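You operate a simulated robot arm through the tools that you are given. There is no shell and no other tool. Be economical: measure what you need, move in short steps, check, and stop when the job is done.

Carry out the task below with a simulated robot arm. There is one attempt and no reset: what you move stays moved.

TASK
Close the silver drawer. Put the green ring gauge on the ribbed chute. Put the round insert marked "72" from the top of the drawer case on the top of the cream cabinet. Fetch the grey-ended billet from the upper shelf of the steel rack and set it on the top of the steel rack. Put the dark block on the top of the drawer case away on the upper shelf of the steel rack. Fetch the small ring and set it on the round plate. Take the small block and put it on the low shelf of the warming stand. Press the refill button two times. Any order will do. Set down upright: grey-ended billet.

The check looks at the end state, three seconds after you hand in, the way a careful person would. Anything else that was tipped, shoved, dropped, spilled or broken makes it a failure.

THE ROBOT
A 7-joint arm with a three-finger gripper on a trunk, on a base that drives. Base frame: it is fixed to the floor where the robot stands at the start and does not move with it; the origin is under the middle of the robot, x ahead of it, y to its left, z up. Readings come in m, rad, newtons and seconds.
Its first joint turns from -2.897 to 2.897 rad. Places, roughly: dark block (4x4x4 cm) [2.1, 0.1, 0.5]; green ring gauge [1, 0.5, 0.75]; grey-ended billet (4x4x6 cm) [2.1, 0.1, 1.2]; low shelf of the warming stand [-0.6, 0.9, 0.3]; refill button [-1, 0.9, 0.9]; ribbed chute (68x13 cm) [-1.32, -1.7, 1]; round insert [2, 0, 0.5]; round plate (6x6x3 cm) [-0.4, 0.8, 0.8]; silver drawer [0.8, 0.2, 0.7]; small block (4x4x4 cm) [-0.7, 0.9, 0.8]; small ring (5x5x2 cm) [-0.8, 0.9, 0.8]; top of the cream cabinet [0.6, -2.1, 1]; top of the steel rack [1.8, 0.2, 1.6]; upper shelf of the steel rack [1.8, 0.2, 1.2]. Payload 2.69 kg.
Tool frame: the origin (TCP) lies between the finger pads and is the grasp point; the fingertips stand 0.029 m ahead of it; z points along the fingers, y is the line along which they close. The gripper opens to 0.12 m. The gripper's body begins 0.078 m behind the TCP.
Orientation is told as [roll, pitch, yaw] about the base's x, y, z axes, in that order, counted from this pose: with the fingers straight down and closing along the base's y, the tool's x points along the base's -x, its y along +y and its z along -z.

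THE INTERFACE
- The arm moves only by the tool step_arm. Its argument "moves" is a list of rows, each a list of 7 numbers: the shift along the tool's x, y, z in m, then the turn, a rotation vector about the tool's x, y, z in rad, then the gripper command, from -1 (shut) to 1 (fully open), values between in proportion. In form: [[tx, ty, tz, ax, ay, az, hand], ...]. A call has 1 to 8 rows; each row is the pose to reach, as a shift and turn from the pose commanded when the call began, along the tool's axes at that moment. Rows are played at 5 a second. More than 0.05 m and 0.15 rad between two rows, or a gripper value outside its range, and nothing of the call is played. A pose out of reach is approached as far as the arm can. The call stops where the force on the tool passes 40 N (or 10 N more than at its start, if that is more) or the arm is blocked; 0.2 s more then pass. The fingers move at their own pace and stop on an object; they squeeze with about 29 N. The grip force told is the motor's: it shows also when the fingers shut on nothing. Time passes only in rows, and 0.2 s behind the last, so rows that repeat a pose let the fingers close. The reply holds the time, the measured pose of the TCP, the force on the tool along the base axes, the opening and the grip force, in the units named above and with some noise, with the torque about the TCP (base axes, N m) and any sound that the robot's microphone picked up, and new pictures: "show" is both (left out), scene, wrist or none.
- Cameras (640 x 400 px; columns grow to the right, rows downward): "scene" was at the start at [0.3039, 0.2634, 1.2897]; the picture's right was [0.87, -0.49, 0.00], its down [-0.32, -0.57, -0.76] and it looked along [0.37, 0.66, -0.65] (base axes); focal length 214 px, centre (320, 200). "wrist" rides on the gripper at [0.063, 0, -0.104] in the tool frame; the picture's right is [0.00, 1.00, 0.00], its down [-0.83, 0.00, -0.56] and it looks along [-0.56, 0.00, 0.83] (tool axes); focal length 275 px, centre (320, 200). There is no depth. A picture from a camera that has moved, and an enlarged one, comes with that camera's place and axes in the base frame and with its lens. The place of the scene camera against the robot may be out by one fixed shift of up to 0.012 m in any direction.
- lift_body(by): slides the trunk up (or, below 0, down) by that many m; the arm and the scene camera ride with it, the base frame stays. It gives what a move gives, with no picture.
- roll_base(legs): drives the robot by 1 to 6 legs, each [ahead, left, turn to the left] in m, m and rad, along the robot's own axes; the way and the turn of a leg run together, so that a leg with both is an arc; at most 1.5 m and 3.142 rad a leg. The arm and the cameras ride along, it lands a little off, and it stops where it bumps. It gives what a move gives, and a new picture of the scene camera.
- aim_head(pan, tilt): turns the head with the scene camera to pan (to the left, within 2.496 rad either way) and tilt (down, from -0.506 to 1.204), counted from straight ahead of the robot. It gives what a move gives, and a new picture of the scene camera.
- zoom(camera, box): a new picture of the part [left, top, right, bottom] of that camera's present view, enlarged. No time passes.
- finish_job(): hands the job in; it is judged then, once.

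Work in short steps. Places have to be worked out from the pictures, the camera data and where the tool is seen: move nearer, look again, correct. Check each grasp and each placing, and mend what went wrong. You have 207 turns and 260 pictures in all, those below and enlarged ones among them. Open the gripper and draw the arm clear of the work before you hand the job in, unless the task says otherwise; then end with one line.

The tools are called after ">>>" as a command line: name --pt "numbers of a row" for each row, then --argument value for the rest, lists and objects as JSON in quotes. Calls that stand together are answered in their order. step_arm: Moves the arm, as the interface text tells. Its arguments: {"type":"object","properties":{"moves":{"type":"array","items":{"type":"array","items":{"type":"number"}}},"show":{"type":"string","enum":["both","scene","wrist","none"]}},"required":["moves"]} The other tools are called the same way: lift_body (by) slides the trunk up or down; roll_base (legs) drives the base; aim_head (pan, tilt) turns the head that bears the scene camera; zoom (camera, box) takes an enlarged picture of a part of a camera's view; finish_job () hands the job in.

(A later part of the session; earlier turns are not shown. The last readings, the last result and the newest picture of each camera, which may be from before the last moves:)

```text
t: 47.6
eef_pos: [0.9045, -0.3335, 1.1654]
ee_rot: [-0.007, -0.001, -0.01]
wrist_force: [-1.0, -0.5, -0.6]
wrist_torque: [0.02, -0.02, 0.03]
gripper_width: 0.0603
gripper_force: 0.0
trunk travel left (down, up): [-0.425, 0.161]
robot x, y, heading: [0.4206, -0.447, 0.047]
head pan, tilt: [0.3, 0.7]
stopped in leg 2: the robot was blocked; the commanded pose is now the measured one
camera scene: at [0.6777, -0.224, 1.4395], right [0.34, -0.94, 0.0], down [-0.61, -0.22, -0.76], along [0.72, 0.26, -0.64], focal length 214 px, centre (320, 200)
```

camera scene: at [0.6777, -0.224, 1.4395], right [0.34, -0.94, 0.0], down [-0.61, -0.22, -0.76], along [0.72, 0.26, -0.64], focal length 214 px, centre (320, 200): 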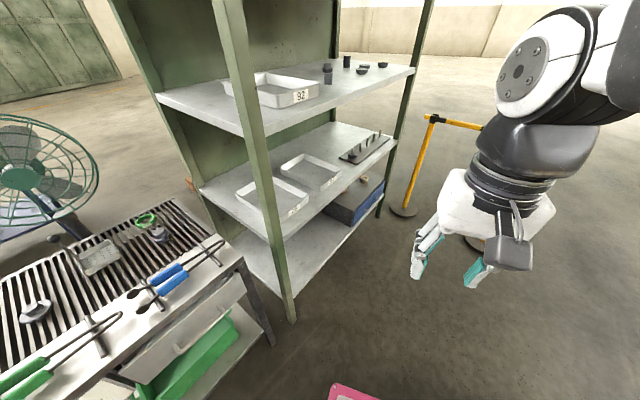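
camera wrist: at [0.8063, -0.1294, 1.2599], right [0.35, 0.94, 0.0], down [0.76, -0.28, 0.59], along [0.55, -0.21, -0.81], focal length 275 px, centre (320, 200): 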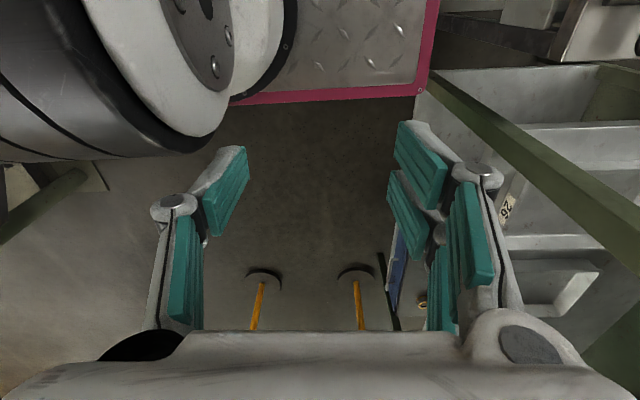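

Blocked at heading 0.05. I look to the rear on both sides to find what's touching.

>>> aim_head --pan -1.6 --tilt 0.8

>>> aim_head --pan 1.4 --tilt 0.9

>>> aim_head --pan 2.3 --tilt 0.8

```text
t: 49.5
eef_pos: [0.9043, -0.3335, 1.1647]
ee_rot: [-0.006, -0.002, -0.012]
wrist_force: [-0.3, -0.3, 0.4]
wrist_torque: [0.04, -0.02, 0.03]
gripper_width: 0.0599
gripper_force: 0.1
trunk travel left (down, up): [-0.425, 0.161]
robot x, y, heading: [0.4188, -0.456, 0.052]
head pan, tilt: [-1.6, 0.799]
camera scene: at [0.5995, -0.3338, 1.4313], right [-1.0, -0.02, 0.0], down [-0.01, 0.72, -0.7], along [0.01, -0.7, -0.72], focal length 214 px, centre (320, 200)
```

scene: 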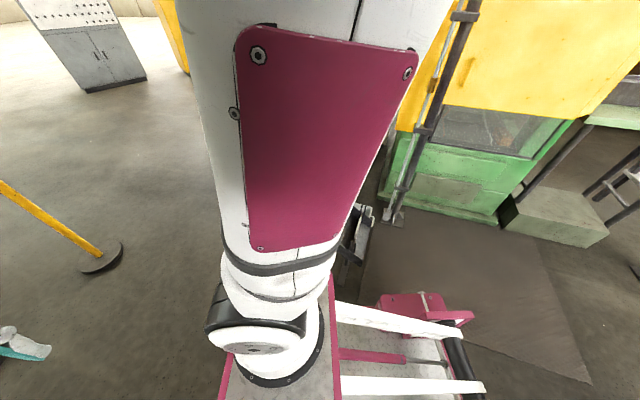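

```text
t: 52.1
eef_pos: [0.9048, -0.3338, 1.1658]
ee_rot: [-0.005, -0.002, -0.011]
wrist_force: [-0.2, -0.2, 1.1]
wrist_torque: [0.0, 0.02, 0.02]
gripper_width: 0.0598
gripper_force: 0.0
trunk travel left (down, up): [-0.425, 0.161]
robot x, y, heading: [0.4192, -0.4477, 0.045]
head pan, tilt: [1.4, 0.901]
camera scene: at [0.607, -0.1782, 1.4234], right [0.99, -0.12, 0.0], down [-0.1, -0.78, -0.62], along [0.08, 0.62, -0.78], focal length 214 px, centre (320, 200)
```

scene: 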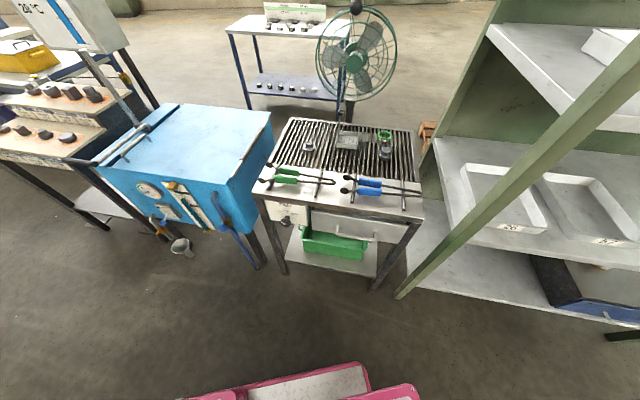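

```text
t: 53.3
eef_pos: [0.9053, -0.3329, 1.166]
ee_rot: [-0.006, -0.001, -0.01]
wrist_force: [-0.1, 0.4, 0.5]
wrist_torque: [0.0, 0.05, 0.03]
gripper_width: 0.06
gripper_force: 0.1
trunk travel left (down, up): [-0.425, 0.161]
robot x, y, heading: [0.4244, -0.4519, 0.051]
head pan, tilt: [2.3, 0.799]
camera scene: at [0.5412, -0.1957, 1.4313], right [0.71, 0.7, 0.0], down [0.5, -0.51, -0.7], along [-0.49, 0.5, -0.72], focal length 214 px, centre (320, 200)
```

scene: 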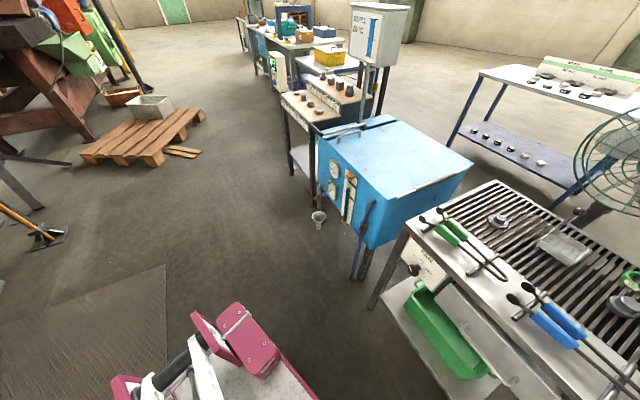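

The robot's rear seems to have met the edge of the floor plate at the back right. I drive forward to open floor between stove and stand, and turn clockwise there.

>>> roll_base --legs '[[0.43, -0.05, 0], [0, 0, -1.74], [0, 0, -1.74]]'

```text
t: 64.3
eef_pos: [0.3623, -0.435, 1.166]
ee_rot: [-0.004, -0.002, 2.797]
wrist_force: [-0.3, -1.1, 0.7]
wrist_torque: [-0.03, 0.0, -0.04]
gripper_width: 0.06
gripper_force: 0.0
trunk travel left (down, up): [-0.425, 0.161]
robot x, y, heading: [0.8553, -0.4821, 2.851]
head pan, tilt: [2.3, 0.799]
camera scene: at [0.6555, -0.6848, 1.4313], right [-0.9, -0.43, 0.0], down [-0.31, 0.65, -0.7], along [0.3, -0.63, -0.72], focal length 214 px, centre (320, 200)
```

scene: 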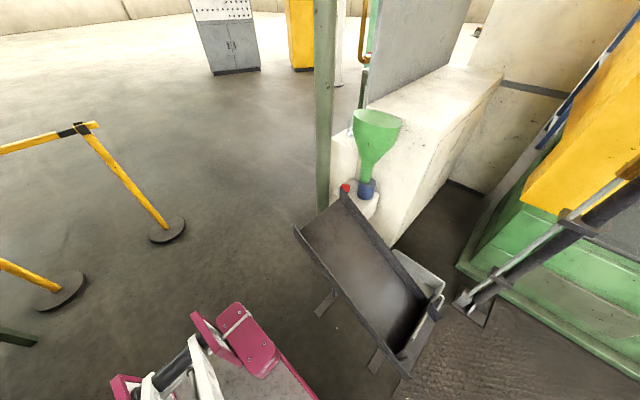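

Turn succeeded (heading 2.851). I sidle right toward the stove.

>>> roll_base --legs '[[0, -0.24, 0]]'

>>> aim_head --pan -1.5 --tilt 0.7

```text
t: 66.1
eef_pos: [0.4299, -0.2078, 1.166]
ee_rot: [-0.006, -0.002, 2.795]
wrist_force: [1.1, 0.8, 1.0]
wrist_torque: [-0.02, 0.02, 0.01]
gripper_width: 0.0601
gripper_force: 0.0
trunk travel left (down, up): [-0.425, 0.161]
robot x, y, heading: [0.9233, -0.2538, 2.852]
head pan, tilt: [2.3, 0.799]
camera scene: at [0.7228, -0.457, 1.4313], right [-0.9, -0.43, 0.0], down [-0.31, 0.65, -0.7], along [0.3, -0.63, -0.72], focal length 214 px, centre (320, 200)
```

scene: 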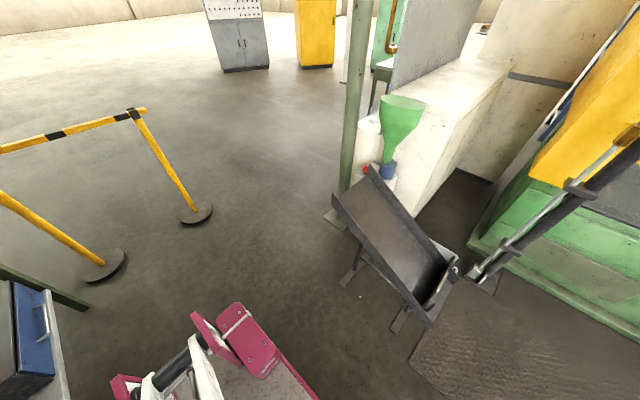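

```text
t: 69.2
eef_pos: [0.4282, -0.2076, 1.1647]
ee_rot: [-0.004, -0.001, 2.796]
wrist_force: [0.4, -0.8, -1.4]
wrist_torque: [-0.01, 0.0, -0.01]
gripper_width: 0.0602
gripper_force: 0.2
trunk travel left (down, up): [-0.425, 0.161]
robot x, y, heading: [0.9256, -0.2572, 2.855]
head pan, tilt: [-1.499, 0.7]
camera scene: at [0.7062, -0.3011, 1.4395], right [0.98, -0.21, 0.0], down [-0.14, -0.63, -0.76], along [0.16, 0.75, -0.64], focal length 214 px, centre (320, 200)
```

scene: 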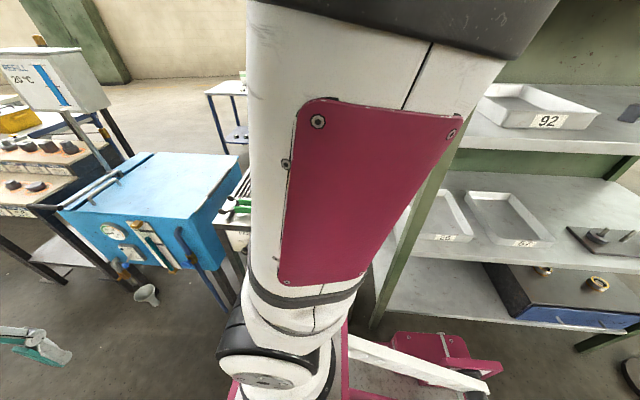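

I swing the tool clockwise around the axis toward the stove, turning the wrist with it.

>>> step_arm --pt "0.001 -0.0477 0 0 0 0.096 0.3" --pt "0.003 -0.0955 0 0 0 0.192 0.3" --pt "0.004 -0.143 0 0 0 0.288 0.3" --pt "0.006 -0.191 0 0 0 0.384 0.3" --pt "0.007 -0.239 0 0 0 0.48 0.3" --pt "0.008 -0.286 0 0 0 0.576 0.3" --pt "0.01 -0.334 0 0 0 0.672 0.3" --pt "0.011 -0.382 0 0 0 0.768 0.3" --show "scene"

```text
t: 71.0
eef_pos: [0.5672, 0.15, 1.1676]
ee_rot: [-0.004, -0.006, 2.028]
wrist_force: [0.0, -0.6, 0.2]
wrist_torque: [0.08, -0.02, -0.01]
gripper_width: 0.078
gripper_force: 0.0
trunk travel left (down, up): [-0.425, 0.161]
robot x, y, heading: [0.9246, -0.2527, 2.857]
head pan, tilt: [-1.499, 0.7]
camera scene: at [0.7064, -0.3017, 1.4395], right [0.98, -0.21, 0.0], down [-0.14, -0.63, -0.77], along [0.16, 0.75, -0.64], focal length 214 px, centre (320, 200)
```

scene: 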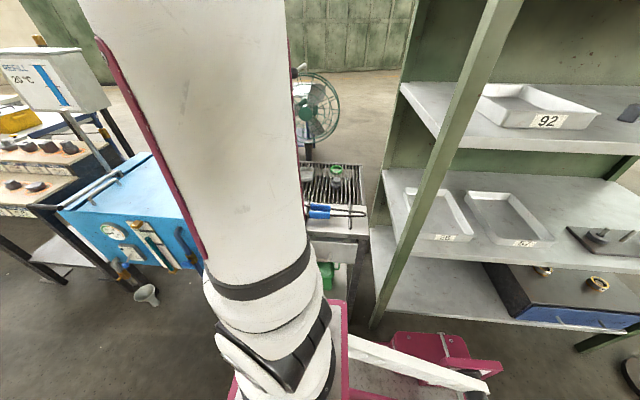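

Clear path; I continue toward the ring.

>>> step_arm --pt "-0.017 -0.045 0 0 0 0.08 0.4" --pt "-0.034 -0.09 0 0 0 0.16 0.4" --pt "-0.051 -0.135 0 0 0 0.24 0.4" --pt "-0.068 -0.18 0 0 0 0.32 0.4" --pt "-0.085 -0.224 0 0 0 0.4 0.4" --pt "-0.101 -0.269 0 0 0 0.48 0.4" --pt "-0.118 -0.314 0 0 0 0.56 0.4" --pt "-0.135 -0.359 0 0 0 0.64 0.4" --show "both"

```text
t: 72.8
eef_pos: [0.8333, 0.4289, 1.171]
ee_rot: [0.002, -0.005, 1.386]
wrist_force: [-0.5, -0.6, 0.6]
wrist_torque: [-0.02, -0.08, -0.02]
gripper_width: 0.0841
gripper_force: 0.0
trunk travel left (down, up): [-0.425, 0.161]
robot x, y, heading: [0.9265, -0.2526, 2.853]
head pan, tilt: [-1.499, 0.7]
camera scene: at [0.7059, -0.3017, 1.4394], right [0.98, -0.21, 0.0], down [-0.14, -0.63, -0.77], along [0.16, 0.75, -0.64], focal length 214 px, centre (320, 200)
camera wrist: at [0.8217, 0.3664, 1.276], right [-0.98, 0.18, 0.0], down [0.15, 0.81, 0.56], along [0.1, 0.55, -0.83], focal length 275 px, centre (320, 200)
```

scene: 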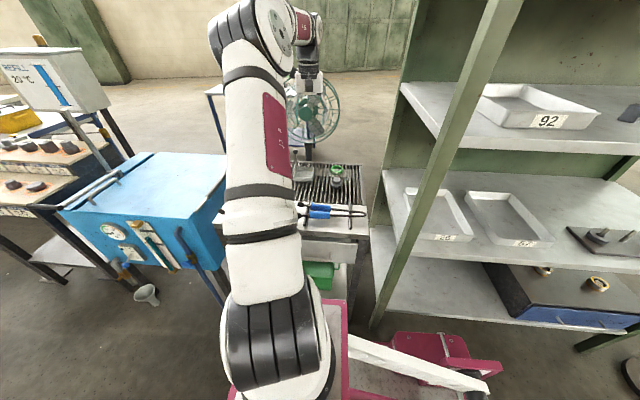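
wrist: 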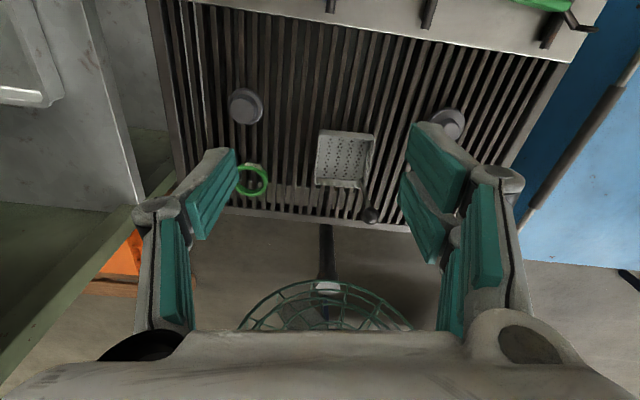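

The ring is where I estimated, (0.978, 0.577). I move above it and lower to z≈1.0.

>>> step_arm --pt "-0.035 -0.023 0.03 0 0 0.02 0.6" --pt "-0.07 -0.047 0.06 0 0 0.04 0.6" --pt "-0.105 -0.07 0.09 0 0 0.06 0.6" --pt "-0.14 -0.094 0.12 0 0 0.09 0.6" --pt "-0.175 -0.117 0.15 0 0 0.12 0.6" --pt "-0.175 -0.117 0.17 0 0 0.12 0.6" --show "wrist"

```text
refused: row 1 steps farther than a row can; nothing moved
```

>>> step_arm --pt "-0.032 -0.021 0.028 0 0 0.02 0.6" --pt "-0.063 -0.042 0.056 0 0 0.04 0.6" --pt "-0.094 -0.063 0.084 0 0 0.06 0.6" --pt "-0.125 -0.084 0.112 0 0 0.08 0.6" --pt "-0.155 -0.104 0.14 0 0 0.1 0.6" --pt "-0.175 -0.117 0.17 0 0 0.12 0.6" --show "wrist"

```text
t: 74.2
eef_pos: [0.9401, 0.5026, 1.0124]
ee_rot: [0.0, -0.003, 1.269]
wrist_force: [0.5, -0.1, 0.0]
wrist_torque: [-0.02, 0.06, 0.01]
gripper_width: 0.0961
gripper_force: 0.0
out of reach, approached as far as the arm can: row 3, 4, 5, 6
trunk travel left (down, up): [-0.425, 0.161]
robot x, y, heading: [0.9233, -0.2542, 2.856]
head pan, tilt: [-1.499, 0.7]
camera wrist: at [0.9214, 0.441, 1.1187], right [-0.96, 0.29, 0.0], down [0.24, 0.79, 0.56], along [0.16, 0.54, -0.83], focal length 275 px, centre (320, 200)
```

wrist: 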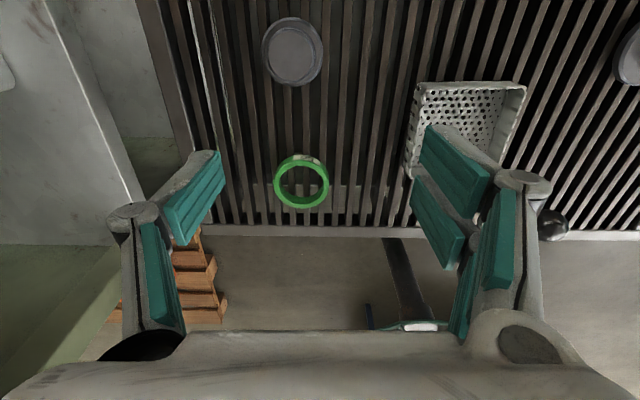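

The reach is limited with the trunk raised. I lower the trunk part way (staying above the nearby cap), then line up over the ring.

>>> lift_body --by -0.06

>>> step_arm --pt "-0.025 -0.005 0 0 0 0 0.6" --pt "-0.05 -0.01 0 0 0 0 0.6" --pt "-0.078 -0.015 0 0 0 0 0.6" --show "wrist"

```text
t: 75.2
eef_pos: [0.9344, 0.5031, 0.957]
ee_rot: [0.002, -0.006, 1.268]
wrist_force: [-0.8, -0.9, 0.5]
wrist_torque: [-0.01, 0.0, -0.02]
gripper_width: 0.0961
gripper_force: 0.0
trunk travel left (down, up): [-0.365, 0.221]
robot x, y, heading: [0.9269, -0.2553, 2.852]
head pan, tilt: [-1.499, 0.7]
```

```text
t: 76.0
eef_pos: [0.9348, 0.5035, 0.9567]
ee_rot: [0.001, -0.005, 1.268]
wrist_force: [0.5, 0.4, 0.4]
wrist_torque: [0.03, 0.0, -0.01]
gripper_width: 0.0956
gripper_force: 0.0
out of reach, approached as far as the arm can: row 1, 2, 3
trunk travel left (down, up): [-0.365, 0.221]
robot x, y, heading: [0.9265, -0.2554, 2.856]
head pan, tilt: [-1.499, 0.7]
camera wrist: at [0.9169, 0.4418, 1.0608], right [-0.96, 0.29, 0.0], down [0.24, 0.79, 0.56], along [0.16, 0.54, -0.83], focal length 275 px, centre (320, 200)
```

wrist: 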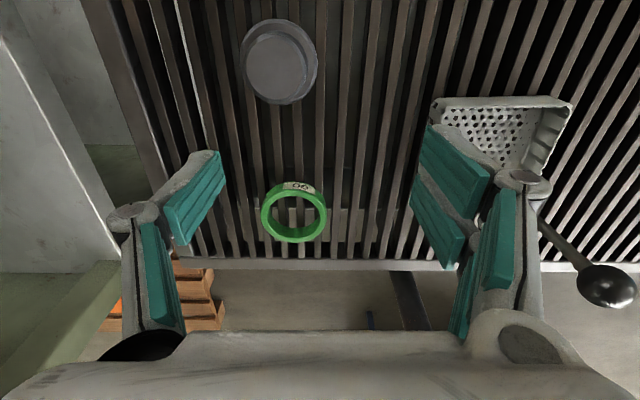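

Still short of reach; I shift the base slightly right and back, so the arm is closer to the ring.

>>> roll_base --legs '[[-0.08, -0.055, 0]]'

>>> zoom --camera "wrist" --box '[0, 0, 640, 400]'

```text
t: 77.2
eef_pos: [1.0273, 0.532, 0.9564]
ee_rot: [0.001, -0.005, 1.266]
wrist_force: [-0.2, 0.3, 0.0]
wrist_torque: [-0.01, 0.01, 0.02]
gripper_width: 0.0958
gripper_force: 0.0
trunk travel left (down, up): [-0.365, 0.221]
robot x, y, heading: [1.0162, -0.2216, 2.855]
head pan, tilt: [-1.499, 0.7]
camera scene: at [0.764, -0.2609, 1.3796], right [0.98, -0.21, 0.0], down [-0.14, -0.63, -0.76], along [0.16, 0.75, -0.64], focal length 214 px, centre (320, 200)
```

scene: 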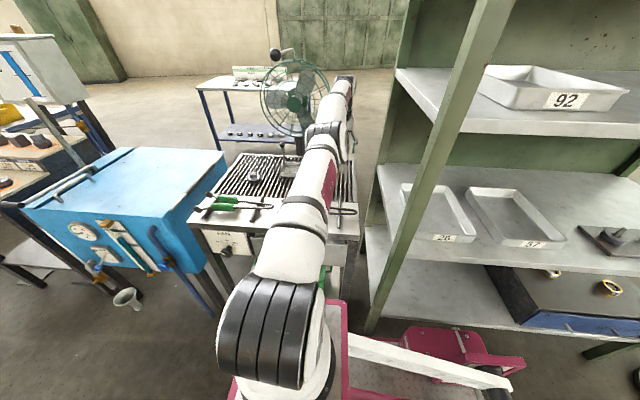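

```text
1.00 times, centred on (320, 200) of wrist (not enlarged: the box is as wide or as high as the picture)
camera zoom: at [1.0103, 0.4714, 1.0607], right [-0.96, 0.29, 0.0], down [0.24, 0.79, 0.56], along [0.16, 0.54, -0.83], focal length 275 px, centre (320, 200)
```

zoom: 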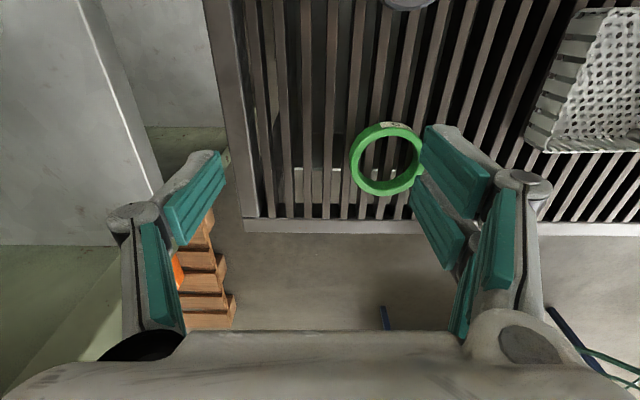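

The ring is at about (0.986, 0.577). I move over it.

>>> step_arm --pt "-0.016 0.027 0 0 0 0 0.6" --pt "-0.032 0.054 0 0 0 0 0.6" --pt "-0.032 0.054 0.02 0 0 0 0.6" --show "wrist"

```text
t: 78.0
eef_pos: [0.9777, 0.5561, 0.9317]
ee_rot: [0.002, -0.006, 1.268]
wrist_force: [1.1, 0.1, 1.6]
wrist_torque: [0.04, 0.08, 0.01]
gripper_width: 0.0963
gripper_force: 0.1
out of reach, approached as far as the arm can: row 1, 2, 3
trunk travel left (down, up): [-0.365, 0.221]
robot x, y, heading: [1.0154, -0.2288, 2.851]
head pan, tilt: [-1.499, 0.7]
camera wrist: at [0.9588, 0.4947, 1.0372], right [-0.96, 0.29, 0.0], down [0.24, 0.79, 0.56], along [0.16, 0.54, -0.83], focal length 275 px, centre (320, 200)
```

wrist: 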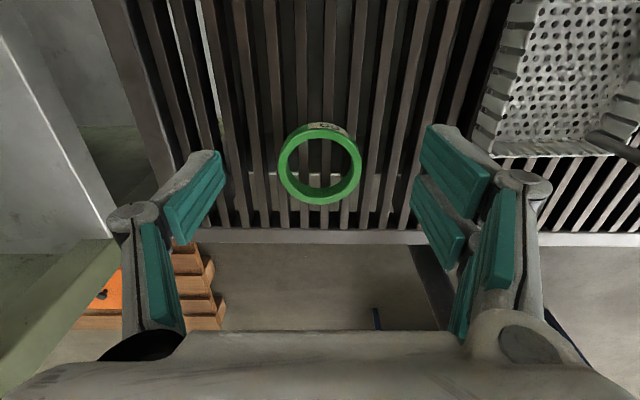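

About 2 cm short. I lower the trunk by 3 cm (fingertips still above the grate) and move out the rest.

>>> lift_body --by -0.03

>>> step_arm --pt "-0.012 0.0 0 0 0 0 0.6" --pt "-0.024 0.0 0 0 0 0 0.6" --show "wrist"

```text
t: 78.7
eef_pos: [0.9774, 0.5537, 0.9034]
ee_rot: [0.0, -0.005, 1.268]
wrist_force: [0.0, -0.1, 0.5]
wrist_torque: [-0.02, 0.0, -0.01]
gripper_width: 0.0962
gripper_force: 0.0
trunk travel left (down, up): [-0.335, 0.251]
robot x, y, heading: [1.0181, -0.2252, 2.86]
head pan, tilt: [-1.499, 0.7]
```

```text
t: 79.3
eef_pos: [0.9741, 0.5563, 0.9008]
ee_rot: [0.004, -0.005, 1.267]
wrist_force: [-0.6, -0.7, 0.5]
wrist_torque: [-0.01, 0.02, 0.0]
gripper_width: 0.096
gripper_force: 0.1
out of reach, approached as far as the arm can: row 1, 2
trunk travel left (down, up): [-0.335, 0.251]
robot x, y, heading: [1.0166, -0.2274, 2.856]
head pan, tilt: [-1.499, 0.7]
camera wrist: at [0.9555, 0.4955, 1.0059], right [-0.96, 0.29, 0.0], down [0.24, 0.79, 0.56], along [0.16, 0.54, -0.83], focal length 275 px, centre (320, 200)
```

wrist: 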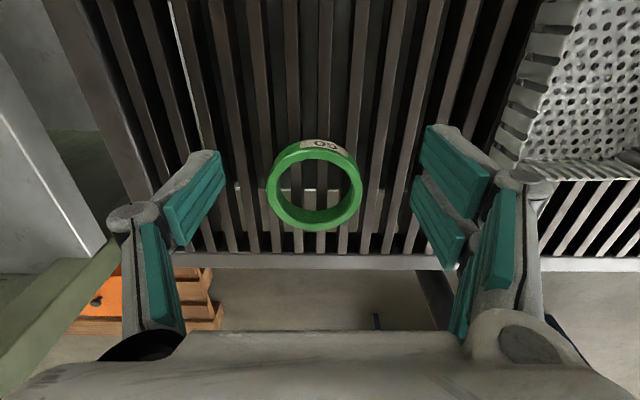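

I need 2 cm more; tilting the tool slightly outward (0.12 rad) gives it.

>>> step_arm --pt "-0.01 -0.002 0 0 -0.06 0 0.6" --pt "-0.021 -0.004 0 0 -0.12 0 0.6" --show "wrist"

```text
t: 79.9
eef_pos: [0.9835, 0.5742, 0.9017]
ee_rot: [0.0, -0.127, 1.267]
wrist_force: [1.0, -0.9, -0.2]
wrist_torque: [0.0, 0.01, 0.0]
gripper_width: 0.0961
gripper_force: 0.1
trunk travel left (down, up): [-0.335, 0.251]
robot x, y, heading: [1.0188, -0.2221, 2.858]
head pan, tilt: [-1.499, 0.7]
camera wrist: at [0.9621, 0.5026, 0.9977], right [-0.96, 0.29, 0.0], down [0.22, 0.72, 0.66], along [0.19, 0.63, -0.75], focal length 275 px, centre (320, 200)
```

wrist: 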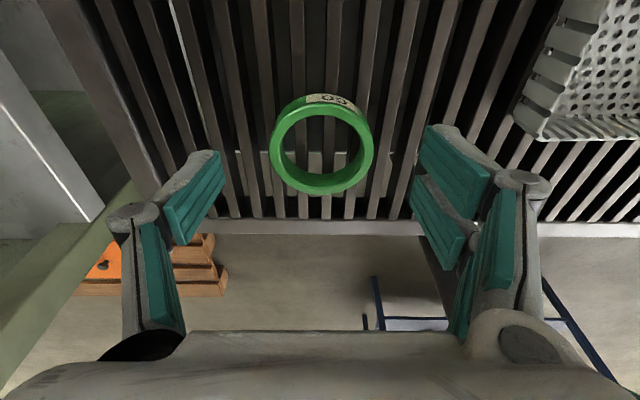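

Aligned over the ring. I lower 2 cm in small steps, watching force.

>>> step_arm --pt "0.001 0 0.006 0 0 0 0.6" --pt "0.0015 0 0.012 0 0 0 0.6" --pt "0.0022 0 0.018 0 0 0 0.6" --show "wrist"

```text
t: 80.7
eef_pos: [0.9846, 0.5743, 0.8832]
ee_rot: [0.002, -0.124, 1.268]
wrist_force: [-0.1, 0.1, -0.9]
wrist_torque: [-0.06, 0.02, 0.01]
gripper_width: 0.0962
gripper_force: 0.1
trunk travel left (down, up): [-0.335, 0.251]
robot x, y, heading: [1.0175, -0.2195, 2.856]
head pan, tilt: [-1.499, 0.7]
camera wrist: at [0.9623, 0.5025, 0.9792], right [-0.96, 0.29, 0.0], down [0.22, 0.72, 0.66], along [0.19, 0.63, -0.76], focal length 275 px, centre (320, 200)
```

wrist: 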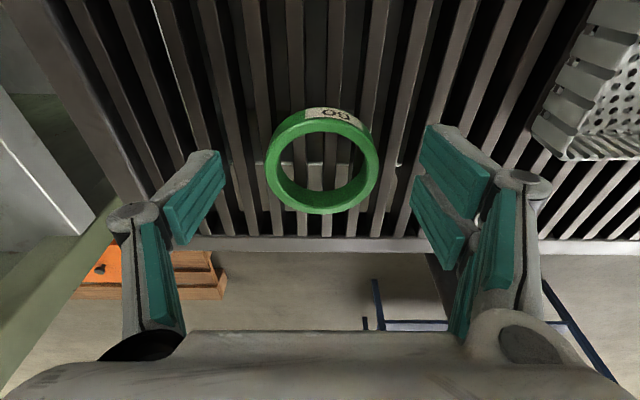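

No contact yet; the ring still sits a bit lower relative to the fingertips. I lower further in small steps.

>>> step_arm --pt "0.001 0 0.005 0 0 0 0.6" --pt "0.001 0 0.01 0 0 0 0.6" --pt "0.002 0 0.015 0 0 0 0.6" --show "wrist"

```text
t: 81.5
eef_pos: [0.9844, 0.5746, 0.8671]
ee_rot: [0.001, -0.123, 1.269]
wrist_force: [0.2, -0.4, 0.0]
wrist_torque: [0.04, 0.01, 0.01]
gripper_width: 0.0962
gripper_force: 0.1
trunk travel left (down, up): [-0.335, 0.251]
robot x, y, heading: [1.014, -0.222, 2.854]
head pan, tilt: [-1.499, 0.7]
camera wrist: at [0.9617, 0.5029, 0.964], right [-0.96, 0.29, 0.0], down [0.22, 0.72, 0.66], along [0.19, 0.63, -0.76], focal length 275 px, centre (320, 200)
```

wrist: 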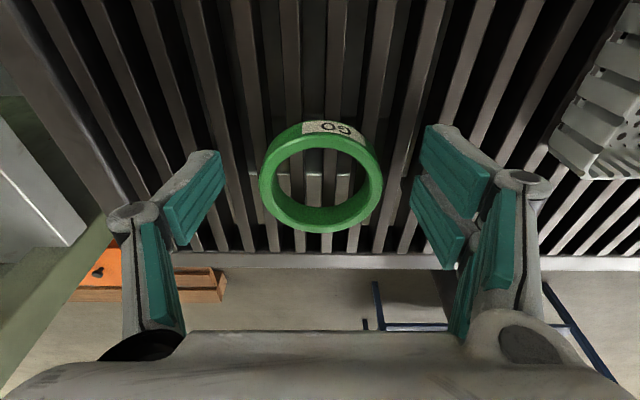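

The ring is now at the fingertips' depth. I nudge 4 mm outward, lower 5 mm more and close.

>>> step_arm --pt "-0.003 0 0.006 0 0 0 0.5" --pt "-0.003 0 0.006 0 0 0 -0.2" --pt "-0.003 0 0.006 0 0 0 -1" --pt "-0.003 0 0.006 0 0 0 -1" --pt "-0.003 0 0.006 0 0 0 -1" --show "wrist"

```text
t: 82.2
eef_pos: [0.9771, 0.5832, 0.8689]
ee_rot: [0.014, -0.137, 1.271]
wrist_force: [-5.6, -0.4, 10.6]
wrist_torque: [-0.09, 0.61, -0.01]
gripper_width: 0.0601
gripper_force: 29.1
trunk travel left (down, up): [-0.335, 0.251]
robot x, y, heading: [1.0138, -0.2268, 2.858]
head pan, tilt: [-1.499, 0.7]
stopped in row 3: the force on the tool passed its limit at 50 N (the readings are from after the stop); the commanded pose is now the measured one
camera wrist: at [0.9564, 0.5094, 0.9646], right [-0.96, 0.29, 0.01], down [0.23, 0.71, 0.66], along [0.18, 0.64, -0.75], focal length 275 px, centre (320, 200)
```

wrist: 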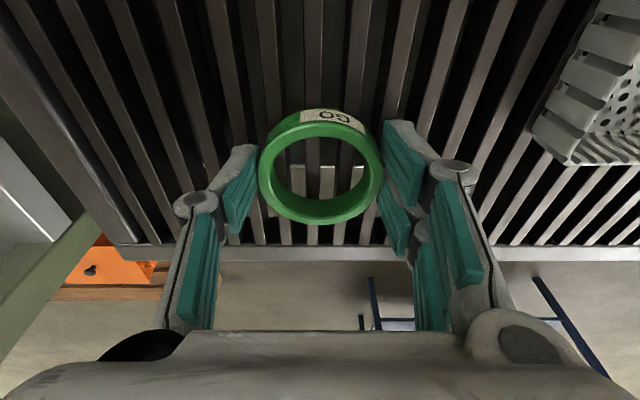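

Gripped at 60 mm. I lift and check.

>>> step_arm --pt "-0.002 0 -0.02 0 0 0 -1" --pt "-0.004 0 -0.04 0 0 0 -1" --pt "-0.006 0 -0.08 0 0 0 -1" --pt "-0.006 0 -0.12 0 0 0 -1" --show "wrist"

```text
t: 83.2
eef_pos: [0.9744, 0.5676, 0.9856]
ee_rot: [0.014, -0.132, 1.27]
wrist_force: [-0.1, 1.1, -4.0]
wrist_torque: [-0.07, 0.05, 0.02]
gripper_width: 0.0604
gripper_force: 29.9
out of reach, approached as far as the arm can: row 4
trunk travel left (down, up): [-0.335, 0.251]
robot x, y, heading: [1.0198, -0.2239, 2.855]
head pan, tilt: [-1.499, 0.7]
camera wrist: at [0.9531, 0.4953, 1.0815], right [-0.96, 0.29, 0.01], down [0.23, 0.72, 0.66], along [0.18, 0.63, -0.75], focal length 275 px, centre (320, 200)
```

wrist: 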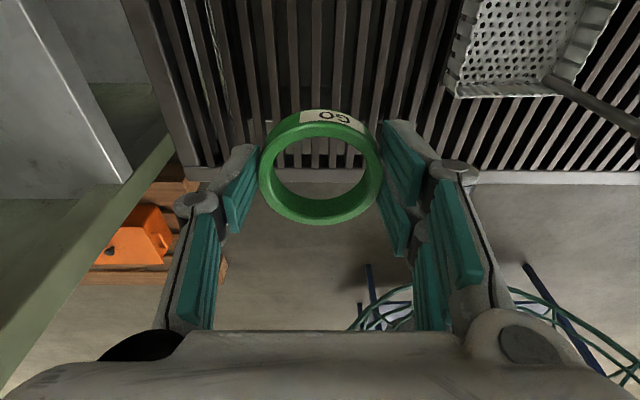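

The ring is held. I raise and draw the arm back toward the robot.

>>> step_arm --pt "0.036 0.0035 -0.019 0 0 -0.04 -1" --pt "0.072 0.007 -0.038 0 0 -0.08 -1" --pt "0.108 0.0105 -0.056 0 0 -0.12 -1" --pt "0.144 0.014 -0.075 0 0 -0.16 -1" --pt "0.18 0.0175 -0.094 0 0 -0.2 -1" --pt "0.216 0.021 -0.112 0 0 -0.25 -1" --pt "0.254 0.0245 -0.131 0 0 -0.3 -1" --show "none"

```text
t: 84.8
eef_pos: [0.8751, 0.3177, 1.0835]
ee_rot: [-0.025, -0.131, 1.573]
wrist_force: [0.4, -0.1, -1.8]
wrist_torque: [-0.09, 0.01, 0.01]
gripper_width: 0.0602
gripper_force: 29.2
trunk travel left (down, up): [-0.335, 0.251]
robot x, y, heading: [1.0191, -0.2248, 2.849]
head pan, tilt: [-1.499, 0.7]
```

>>> step_arm --pt "0.022 0.036 -0.008 0 0 -0.075 -1" --pt "0.045 0.072 -0.016 0 0 -0.15 -1" --pt "0.067 0.107 -0.024 0 0 -0.225 -1" --pt "0.089 0.143 -0.032 0 0 -0.3 -1" --pt "0.112 0.179 -0.04 0 0 -0.375 -1" --pt "0.134 0.215 -0.048 0 0 -0.45 -1" --show "none"

>>> zoom --camera "wrist" --box '[0, 0, 640, 400]'

```text
t: 86.2
eef_pos: [0.6576, 0.1784, 1.1049]
ee_rot: [-0.082, -0.104, 2.025]
wrist_force: [0.7, 0.2, -2.2]
wrist_torque: [-0.05, -0.01, 0.03]
gripper_width: 0.0602
gripper_force: 28.8
trunk travel left (down, up): [-0.335, 0.251]
robot x, y, heading: [1.0173, -0.2261, 2.856]
head pan, tilt: [-1.499, 0.7]
```

```text
1.00 times, centred on (320, 200) of wrist (not enlarged: the box is as wide or as high as the picture)
camera zoom: at [0.6826, 0.1084, 1.203], right [-0.9, -0.43, -0.08], down [-0.38, 0.67, 0.64], along [-0.22, 0.6, -0.77], focal length 275 px, centre (320, 200)
```

zoom: 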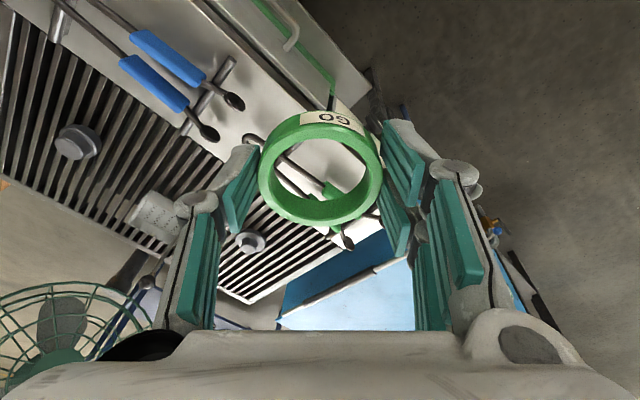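

>>> step_arm --pt "0.027 0.032 -0.005 0 0 -0.09 -1" --pt "0.054 0.065 -0.01 0 0 -0.18 -1" --pt "0.081 0.097 -0.016 0 0 -0.27 -1" --pt "0.108 0.13 -0.021 0 0 -0.36 -1" --pt "0.134 0.162 -0.026 0 0 -0.45 -1" --pt "0.161 0.194 -0.031 0 0 -0.54 -1" --pt "0.188 0.227 -0.037 0 0 -0.63 -1" --pt "0.215 0.259 -0.042 0 0 -0.72 -1" --show "none"

>>> aim_head --pan 0.9 --tilt 0.4

```text
t: 88.0
eef_pos: [0.5158, -0.1297, 1.1068]
ee_rot: [-0.13, -0.027, 2.741]
wrist_force: [-0.3, 0.1, -1.9]
wrist_torque: [0.0, 0.01, 0.03]
gripper_width: 0.0603
gripper_force: 28.9
trunk travel left (down, up): [-0.335, 0.251]
robot x, y, heading: [1.0185, -0.226, 2.857]
head pan, tilt: [-1.499, 0.7]
```

```text
t: 90.2
eef_pos: [0.5148, -0.1287, 1.1055]
ee_rot: [-0.13, -0.027, 2.742]
wrist_force: [0.3, -0.6, -1.9]
wrist_torque: [-0.02, 0.02, -0.01]
gripper_width: 0.0599
gripper_force: 28.5
trunk travel left (down, up): [-0.335, 0.251]
robot x, y, heading: [1.0185, -0.2255, 2.853]
head pan, tilt: [0.901, 0.4]
camera scene: at [0.6553, -0.3933, 1.3766], right [-0.58, 0.82, 0.0], down [0.32, 0.22, -0.92], along [-0.75, -0.53, -0.39], focal length 214 px, centre (320, 200)
```

scene: 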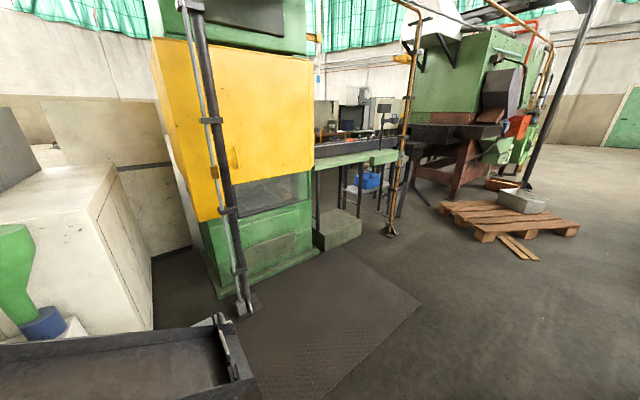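

The chute should appear near pixel (326,147); I zoom there.

>>> zoom --camera "scene" --box '[290, 80, 430, 200]'

```text
3.33 times, centred on (360, 140) of scene
camera zoom: at [0.6553, -0.3933, 1.3766], right [-0.58, 0.82, 0.0], down [0.32, 0.22, -0.92], along [-0.75, -0.53, -0.39], focal length 715 px, centre (187, 400)
```

zoom: 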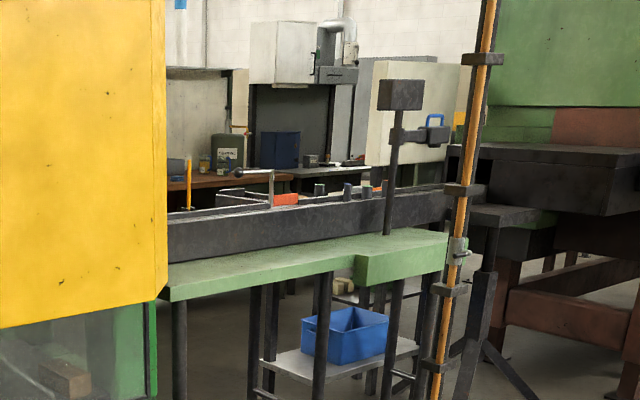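

The dark channel on the green table is the ribbed chute. I drive along the open lane to about (−0.6, 0), turn toward it and look again.

>>> roll_base --legs '[[0.8, 0.124, 0], [0.8, 0.124, 0], [0, 0, 1.1]]'

>>> aim_head --pan 0.0 --tilt 0.45

```text
t: 101.2
eef_pos: [-0.906, -0.4173, 1.1049]
ee_rot: [-0.132, -0.025, -2.453]
wrist_force: [0.3, 0.1, -1.6]
wrist_torque: [0.01, 0.01, 0.03]
gripper_width: 0.0599
gripper_force: 28.6
trunk travel left (down, up): [-0.335, 0.251]
robot x, y, heading: [-0.5876, -0.0187, -2.336]
head pan, tilt: [0.901, 0.4]
camera scene: at [-0.6083, -0.4146, 1.3766], right [-0.99, -0.13, 0.0], down [-0.05, 0.39, -0.92], along [0.12, -0.91, -0.39], focal length 214 px, centre (320, 200)
```

scene: 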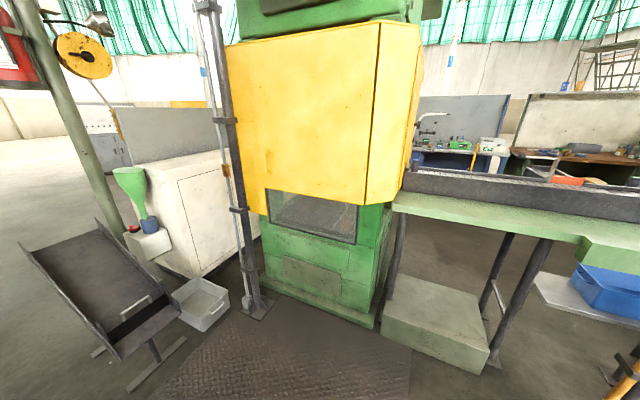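

```text
t: 102.4
eef_pos: [-0.9056, -0.4173, 1.1071]
ee_rot: [-0.131, -0.027, -2.454]
wrist_force: [-0.2, -0.3, -0.2]
wrist_torque: [-0.04, 0.0, -0.02]
gripper_width: 0.0602
gripper_force: 28.9
trunk travel left (down, up): [-0.335, 0.251]
robot x, y, heading: [-0.5862, -0.0155, -2.339]
head pan, tilt: [0.0, 0.45]
camera scene: at [-0.6843, -0.3888, 1.3719], right [-0.72, 0.69, 0.0], down [0.3, 0.31, -0.9], along [-0.63, -0.65, -0.44], focal length 214 px, centre (320, 200)
```

scene: 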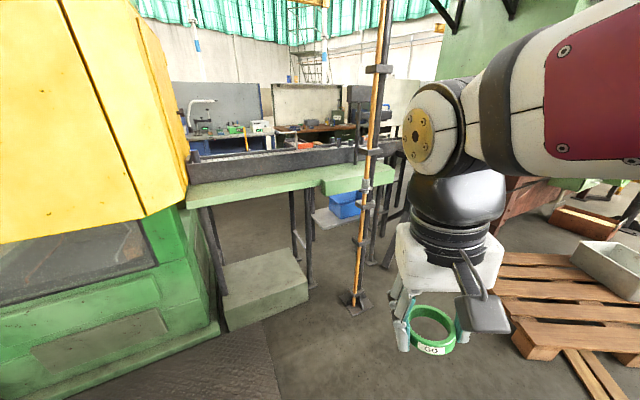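

The table front runs parallel to the stove's rotation; the lane between floor plate and the orange pole is about 0.65 m wide. I move to the head of that lane and square up to the chute.

>>> roll_base --legs '[[0.55, -0.168, 0], [0, 0, 0.474]]'

>>> aim_head --pan -0.1 --tilt 0.7

```text
t: 107.1
eef_pos: [-1.1909, -0.796, 1.1058]
ee_rot: [-0.13, -0.027, -1.976]
wrist_force: [-0.2, 0.3, -0.6]
wrist_torque: [0.0, -0.01, 0.04]
gripper_width: 0.0602
gripper_force: 29.5
trunk travel left (down, up): [-0.335, 0.251]
robot x, y, heading: [-1.0924, -0.2947, -1.861]
head pan, tilt: [0.0, 0.45]
camera scene: at [-1.0072, -0.6672, 1.3719], right [-0.96, 0.29, 0.0], down [0.13, 0.42, -0.9], along [-0.26, -0.86, -0.44], focal length 214 px, centre (320, 200)
```

scene: 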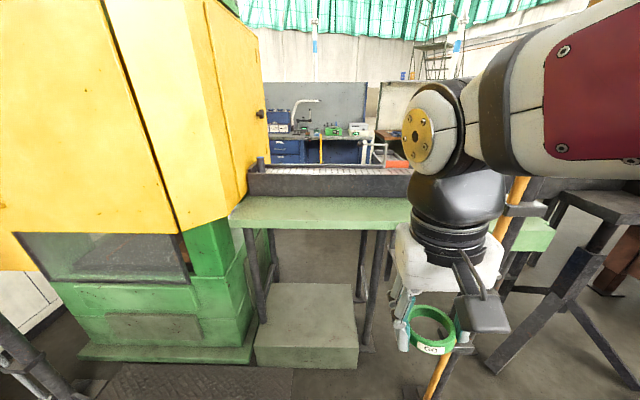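

```text
t: 107.8
eef_pos: [-1.19, -0.7956, 1.1063]
ee_rot: [-0.131, -0.027, -1.976]
wrist_force: [0.6, 1.0, -2.0]
wrist_torque: [0.05, 0.01, 0.02]
gripper_width: 0.0601
gripper_force: 28.7
trunk travel left (down, up): [-0.335, 0.251]
robot x, y, heading: [-1.0937, -0.2912, -1.866]
head pan, tilt: [-0.099, 0.7]
camera scene: at [-1.0131, -0.6577, 1.3498], right [-0.92, 0.38, 0.0], down [0.25, 0.59, -0.77], along [-0.29, -0.71, -0.64], focal length 214 px, centre (320, 200)
```

scene: 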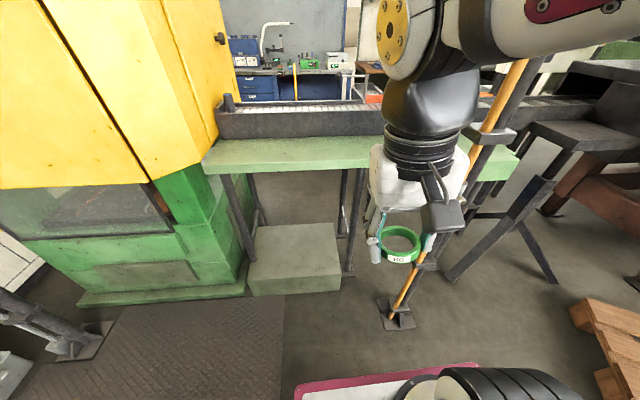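

The arm is mounted at the front of the robot, so forward reach is best. I shift the base left toward the floor plate's edge, then stretch the arm forward while levelling the ring.

>>> roll_base --legs '[[0, 0.1, 0]]'

>>> step_arm --pt "-0.042 0.005 0 -0.022 -0.017 -0.018 -1" --pt "-0.085 0.01 0 -0.044 -0.034 -0.037 -1" --pt "-0.128 0.014 0 -0.065 -0.05 -0.055 -1" --pt "-0.17 0.019 0 -0.087 -0.067 -0.074 -1" --pt "-0.213 0.024 0 -0.11 -0.084 -0.092 -1" --pt "-0.256 0.028 0 -0.131 -0.101 -0.111 -1" --show "scene"

```text
t: 109.0
eef_pos: [-1.0951, -0.825, 1.106]
ee_rot: [-0.13, -0.026, -1.979]
wrist_force: [0.1, 0.6, -0.1]
wrist_torque: [0.04, 0.01, -0.02]
gripper_width: 0.06
gripper_force: 28.8
trunk travel left (down, up): [-0.335, 0.251]
robot x, y, heading: [-0.9967, -0.3241, -1.864]
head pan, tilt: [-0.099, 0.7]
camera scene: at [-0.9192, -0.6861, 1.3498], right [-0.92, 0.38, 0.0], down [0.25, 0.59, -0.76], along [-0.29, -0.71, -0.64], focal length 214 px, centre (320, 200)
```

scene: 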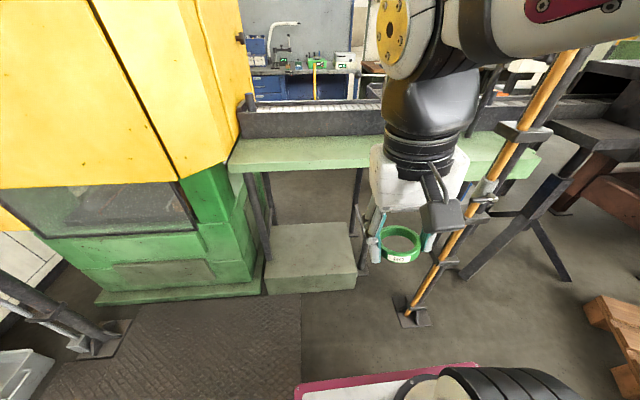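

```text
t: 110.4
eef_pos: [-1.1719, -1.0695, 1.1081]
ee_rot: [-0.009, -0.12, -1.86]
wrist_force: [0.4, 0.3, -0.4]
wrist_torque: [-0.02, 0.01, -0.02]
gripper_width: 0.0599
gripper_force: 29.0
trunk travel left (down, up): [-0.335, 0.251]
robot x, y, heading: [-1.0005, -0.3239, -1.865]
head pan, tilt: [-0.099, 0.7]
camera scene: at [-0.9192, -0.6858, 1.3499], right [-0.92, 0.38, 0.0], down [0.25, 0.59, -0.77], along [-0.29, -0.71, -0.64], focal length 214 px, centre (320, 200)
```

scene: 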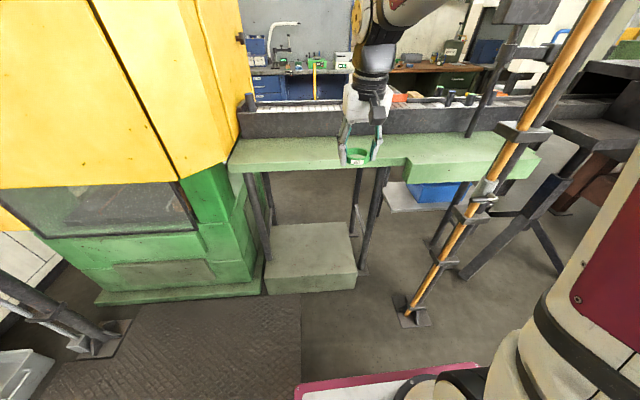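

I drive ahead carefully into the lane.

>>> roll_base --legs '[[0.25, 0, 0]]'

>>> aim_head --pan -0.6 --tilt 1.0

```text
t: 112.2
eef_pos: [-1.2502, -1.305, 1.1086]
ee_rot: [-0.008, -0.121, -1.862]
wrist_force: [0.9, 0.7, -0.9]
wrist_torque: [0.01, 0.1, 0.0]
gripper_width: 0.0601
gripper_force: 29.6
trunk travel left (down, up): [-0.335, 0.251]
robot x, y, heading: [-1.0673, -0.5606, -1.864]
head pan, tilt: [-0.099, 0.7]
camera scene: at [-0.9961, -0.9221, 1.3503], right [-0.92, 0.39, 0.0], down [0.25, 0.59, -0.77], along [-0.3, -0.71, -0.64], focal length 214 px, centre (320, 200)
```

scene: 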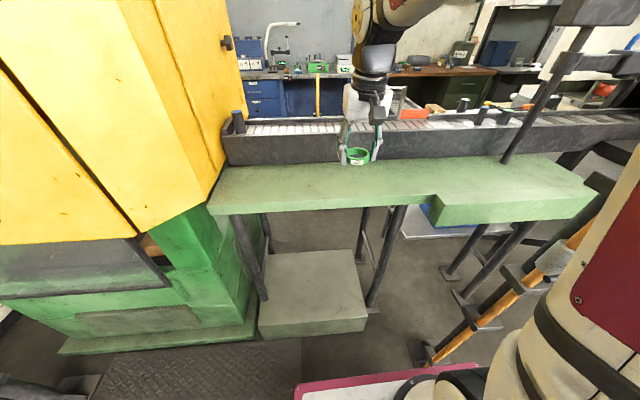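

```text
t: 113.1
eef_pos: [-1.2502, -1.3047, 1.1081]
ee_rot: [-0.009, -0.119, -1.864]
wrist_force: [-0.3, -0.4, -1.9]
wrist_torque: [-0.02, -0.01, 0.01]
gripper_width: 0.0599
gripper_force: 28.5
trunk travel left (down, up): [-0.335, 0.251]
robot x, y, heading: [-1.0718, -0.5611, -1.867]
head pan, tilt: [-0.6, 1.0]
camera scene: at [-1.0178, -0.888, 1.3265], right [-0.62, 0.78, 0.0], down [0.66, 0.53, -0.54], along [-0.42, -0.34, -0.84], focal length 214 px, centre (320, 200)
```

scene: 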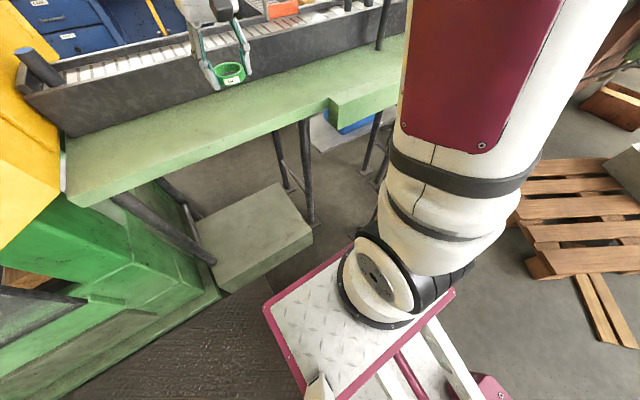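

The deck is about ±0.25 m wide, so there is room. I drive 0.28 m further; the tool stays above the chute's walls (top about z 1.0).

>>> lift_body --by 0.04

>>> roll_base --legs '[[0.28, 0, 0]]'

>>> step_arm --pt "0 0 0 0 0 0 -1" --show "wrist"

```text
t: 114.0
eef_pos: [-1.249, -1.306, 1.1479]
ee_rot: [-0.008, -0.118, -1.864]
wrist_force: [0.5, 0.4, -0.9]
wrist_torque: [0.01, -0.06, 0.02]
gripper_width: 0.06
gripper_force: 28.9
trunk travel left (down, up): [-0.375, 0.211]
robot x, y, heading: [-1.0753, -0.5591, -1.869]
head pan, tilt: [-0.6, 1.0]
```

```text
t: 115.9
eef_pos: [-1.3385, -1.5704, 1.1482]
ee_rot: [-0.009, -0.119, -1.867]
wrist_force: [1.2, -0.2, -1.5]
wrist_torque: [-0.02, -0.03, 0.01]
gripper_width: 0.0598
gripper_force: 28.8
trunk travel left (down, up): [-0.375, 0.211]
robot x, y, heading: [-1.1572, -0.8248, -1.869]
head pan, tilt: [-0.6, 1.0]
camera scene: at [-1.098, -1.1344, 1.3665], right [-0.62, 0.78, 0.0], down [0.66, 0.52, -0.54], along [-0.42, -0.34, -0.84], focal length 214 px, centre (320, 200)
```

scene: 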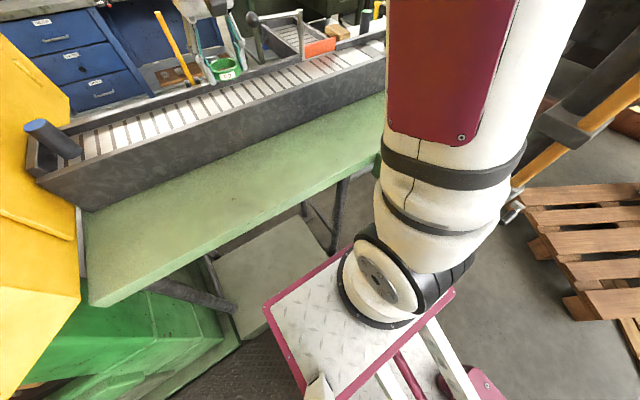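

```text
t: 116.3
eef_pos: [-1.3387, -1.5711, 1.1463]
ee_rot: [-0.008, -0.119, -1.867]
wrist_force: [0.4, 0.3, -1.9]
wrist_torque: [-0.01, -0.01, -0.02]
gripper_width: 0.06
gripper_force: 29.3
trunk travel left (down, up): [-0.375, 0.211]
robot x, y, heading: [-1.1551, -0.8256, -1.872]
head pan, tilt: [-0.6, 1.0]
camera wrist: at [-1.3163, -1.4992, 1.2448], right [0.96, -0.29, -0.01], down [-0.21, -0.73, 0.65], along [-0.19, -0.62, -0.76], focal length 275 px, centre (320, 200)
```

wrist: 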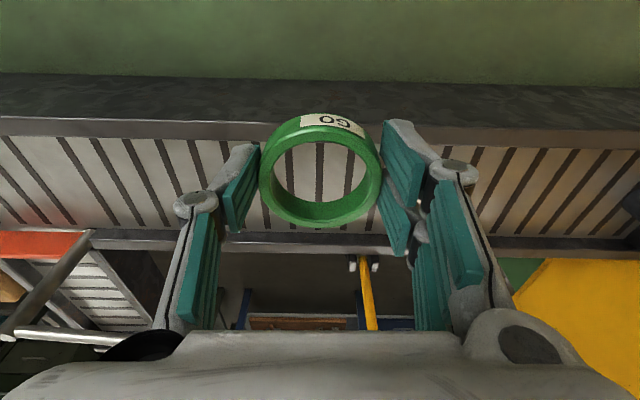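

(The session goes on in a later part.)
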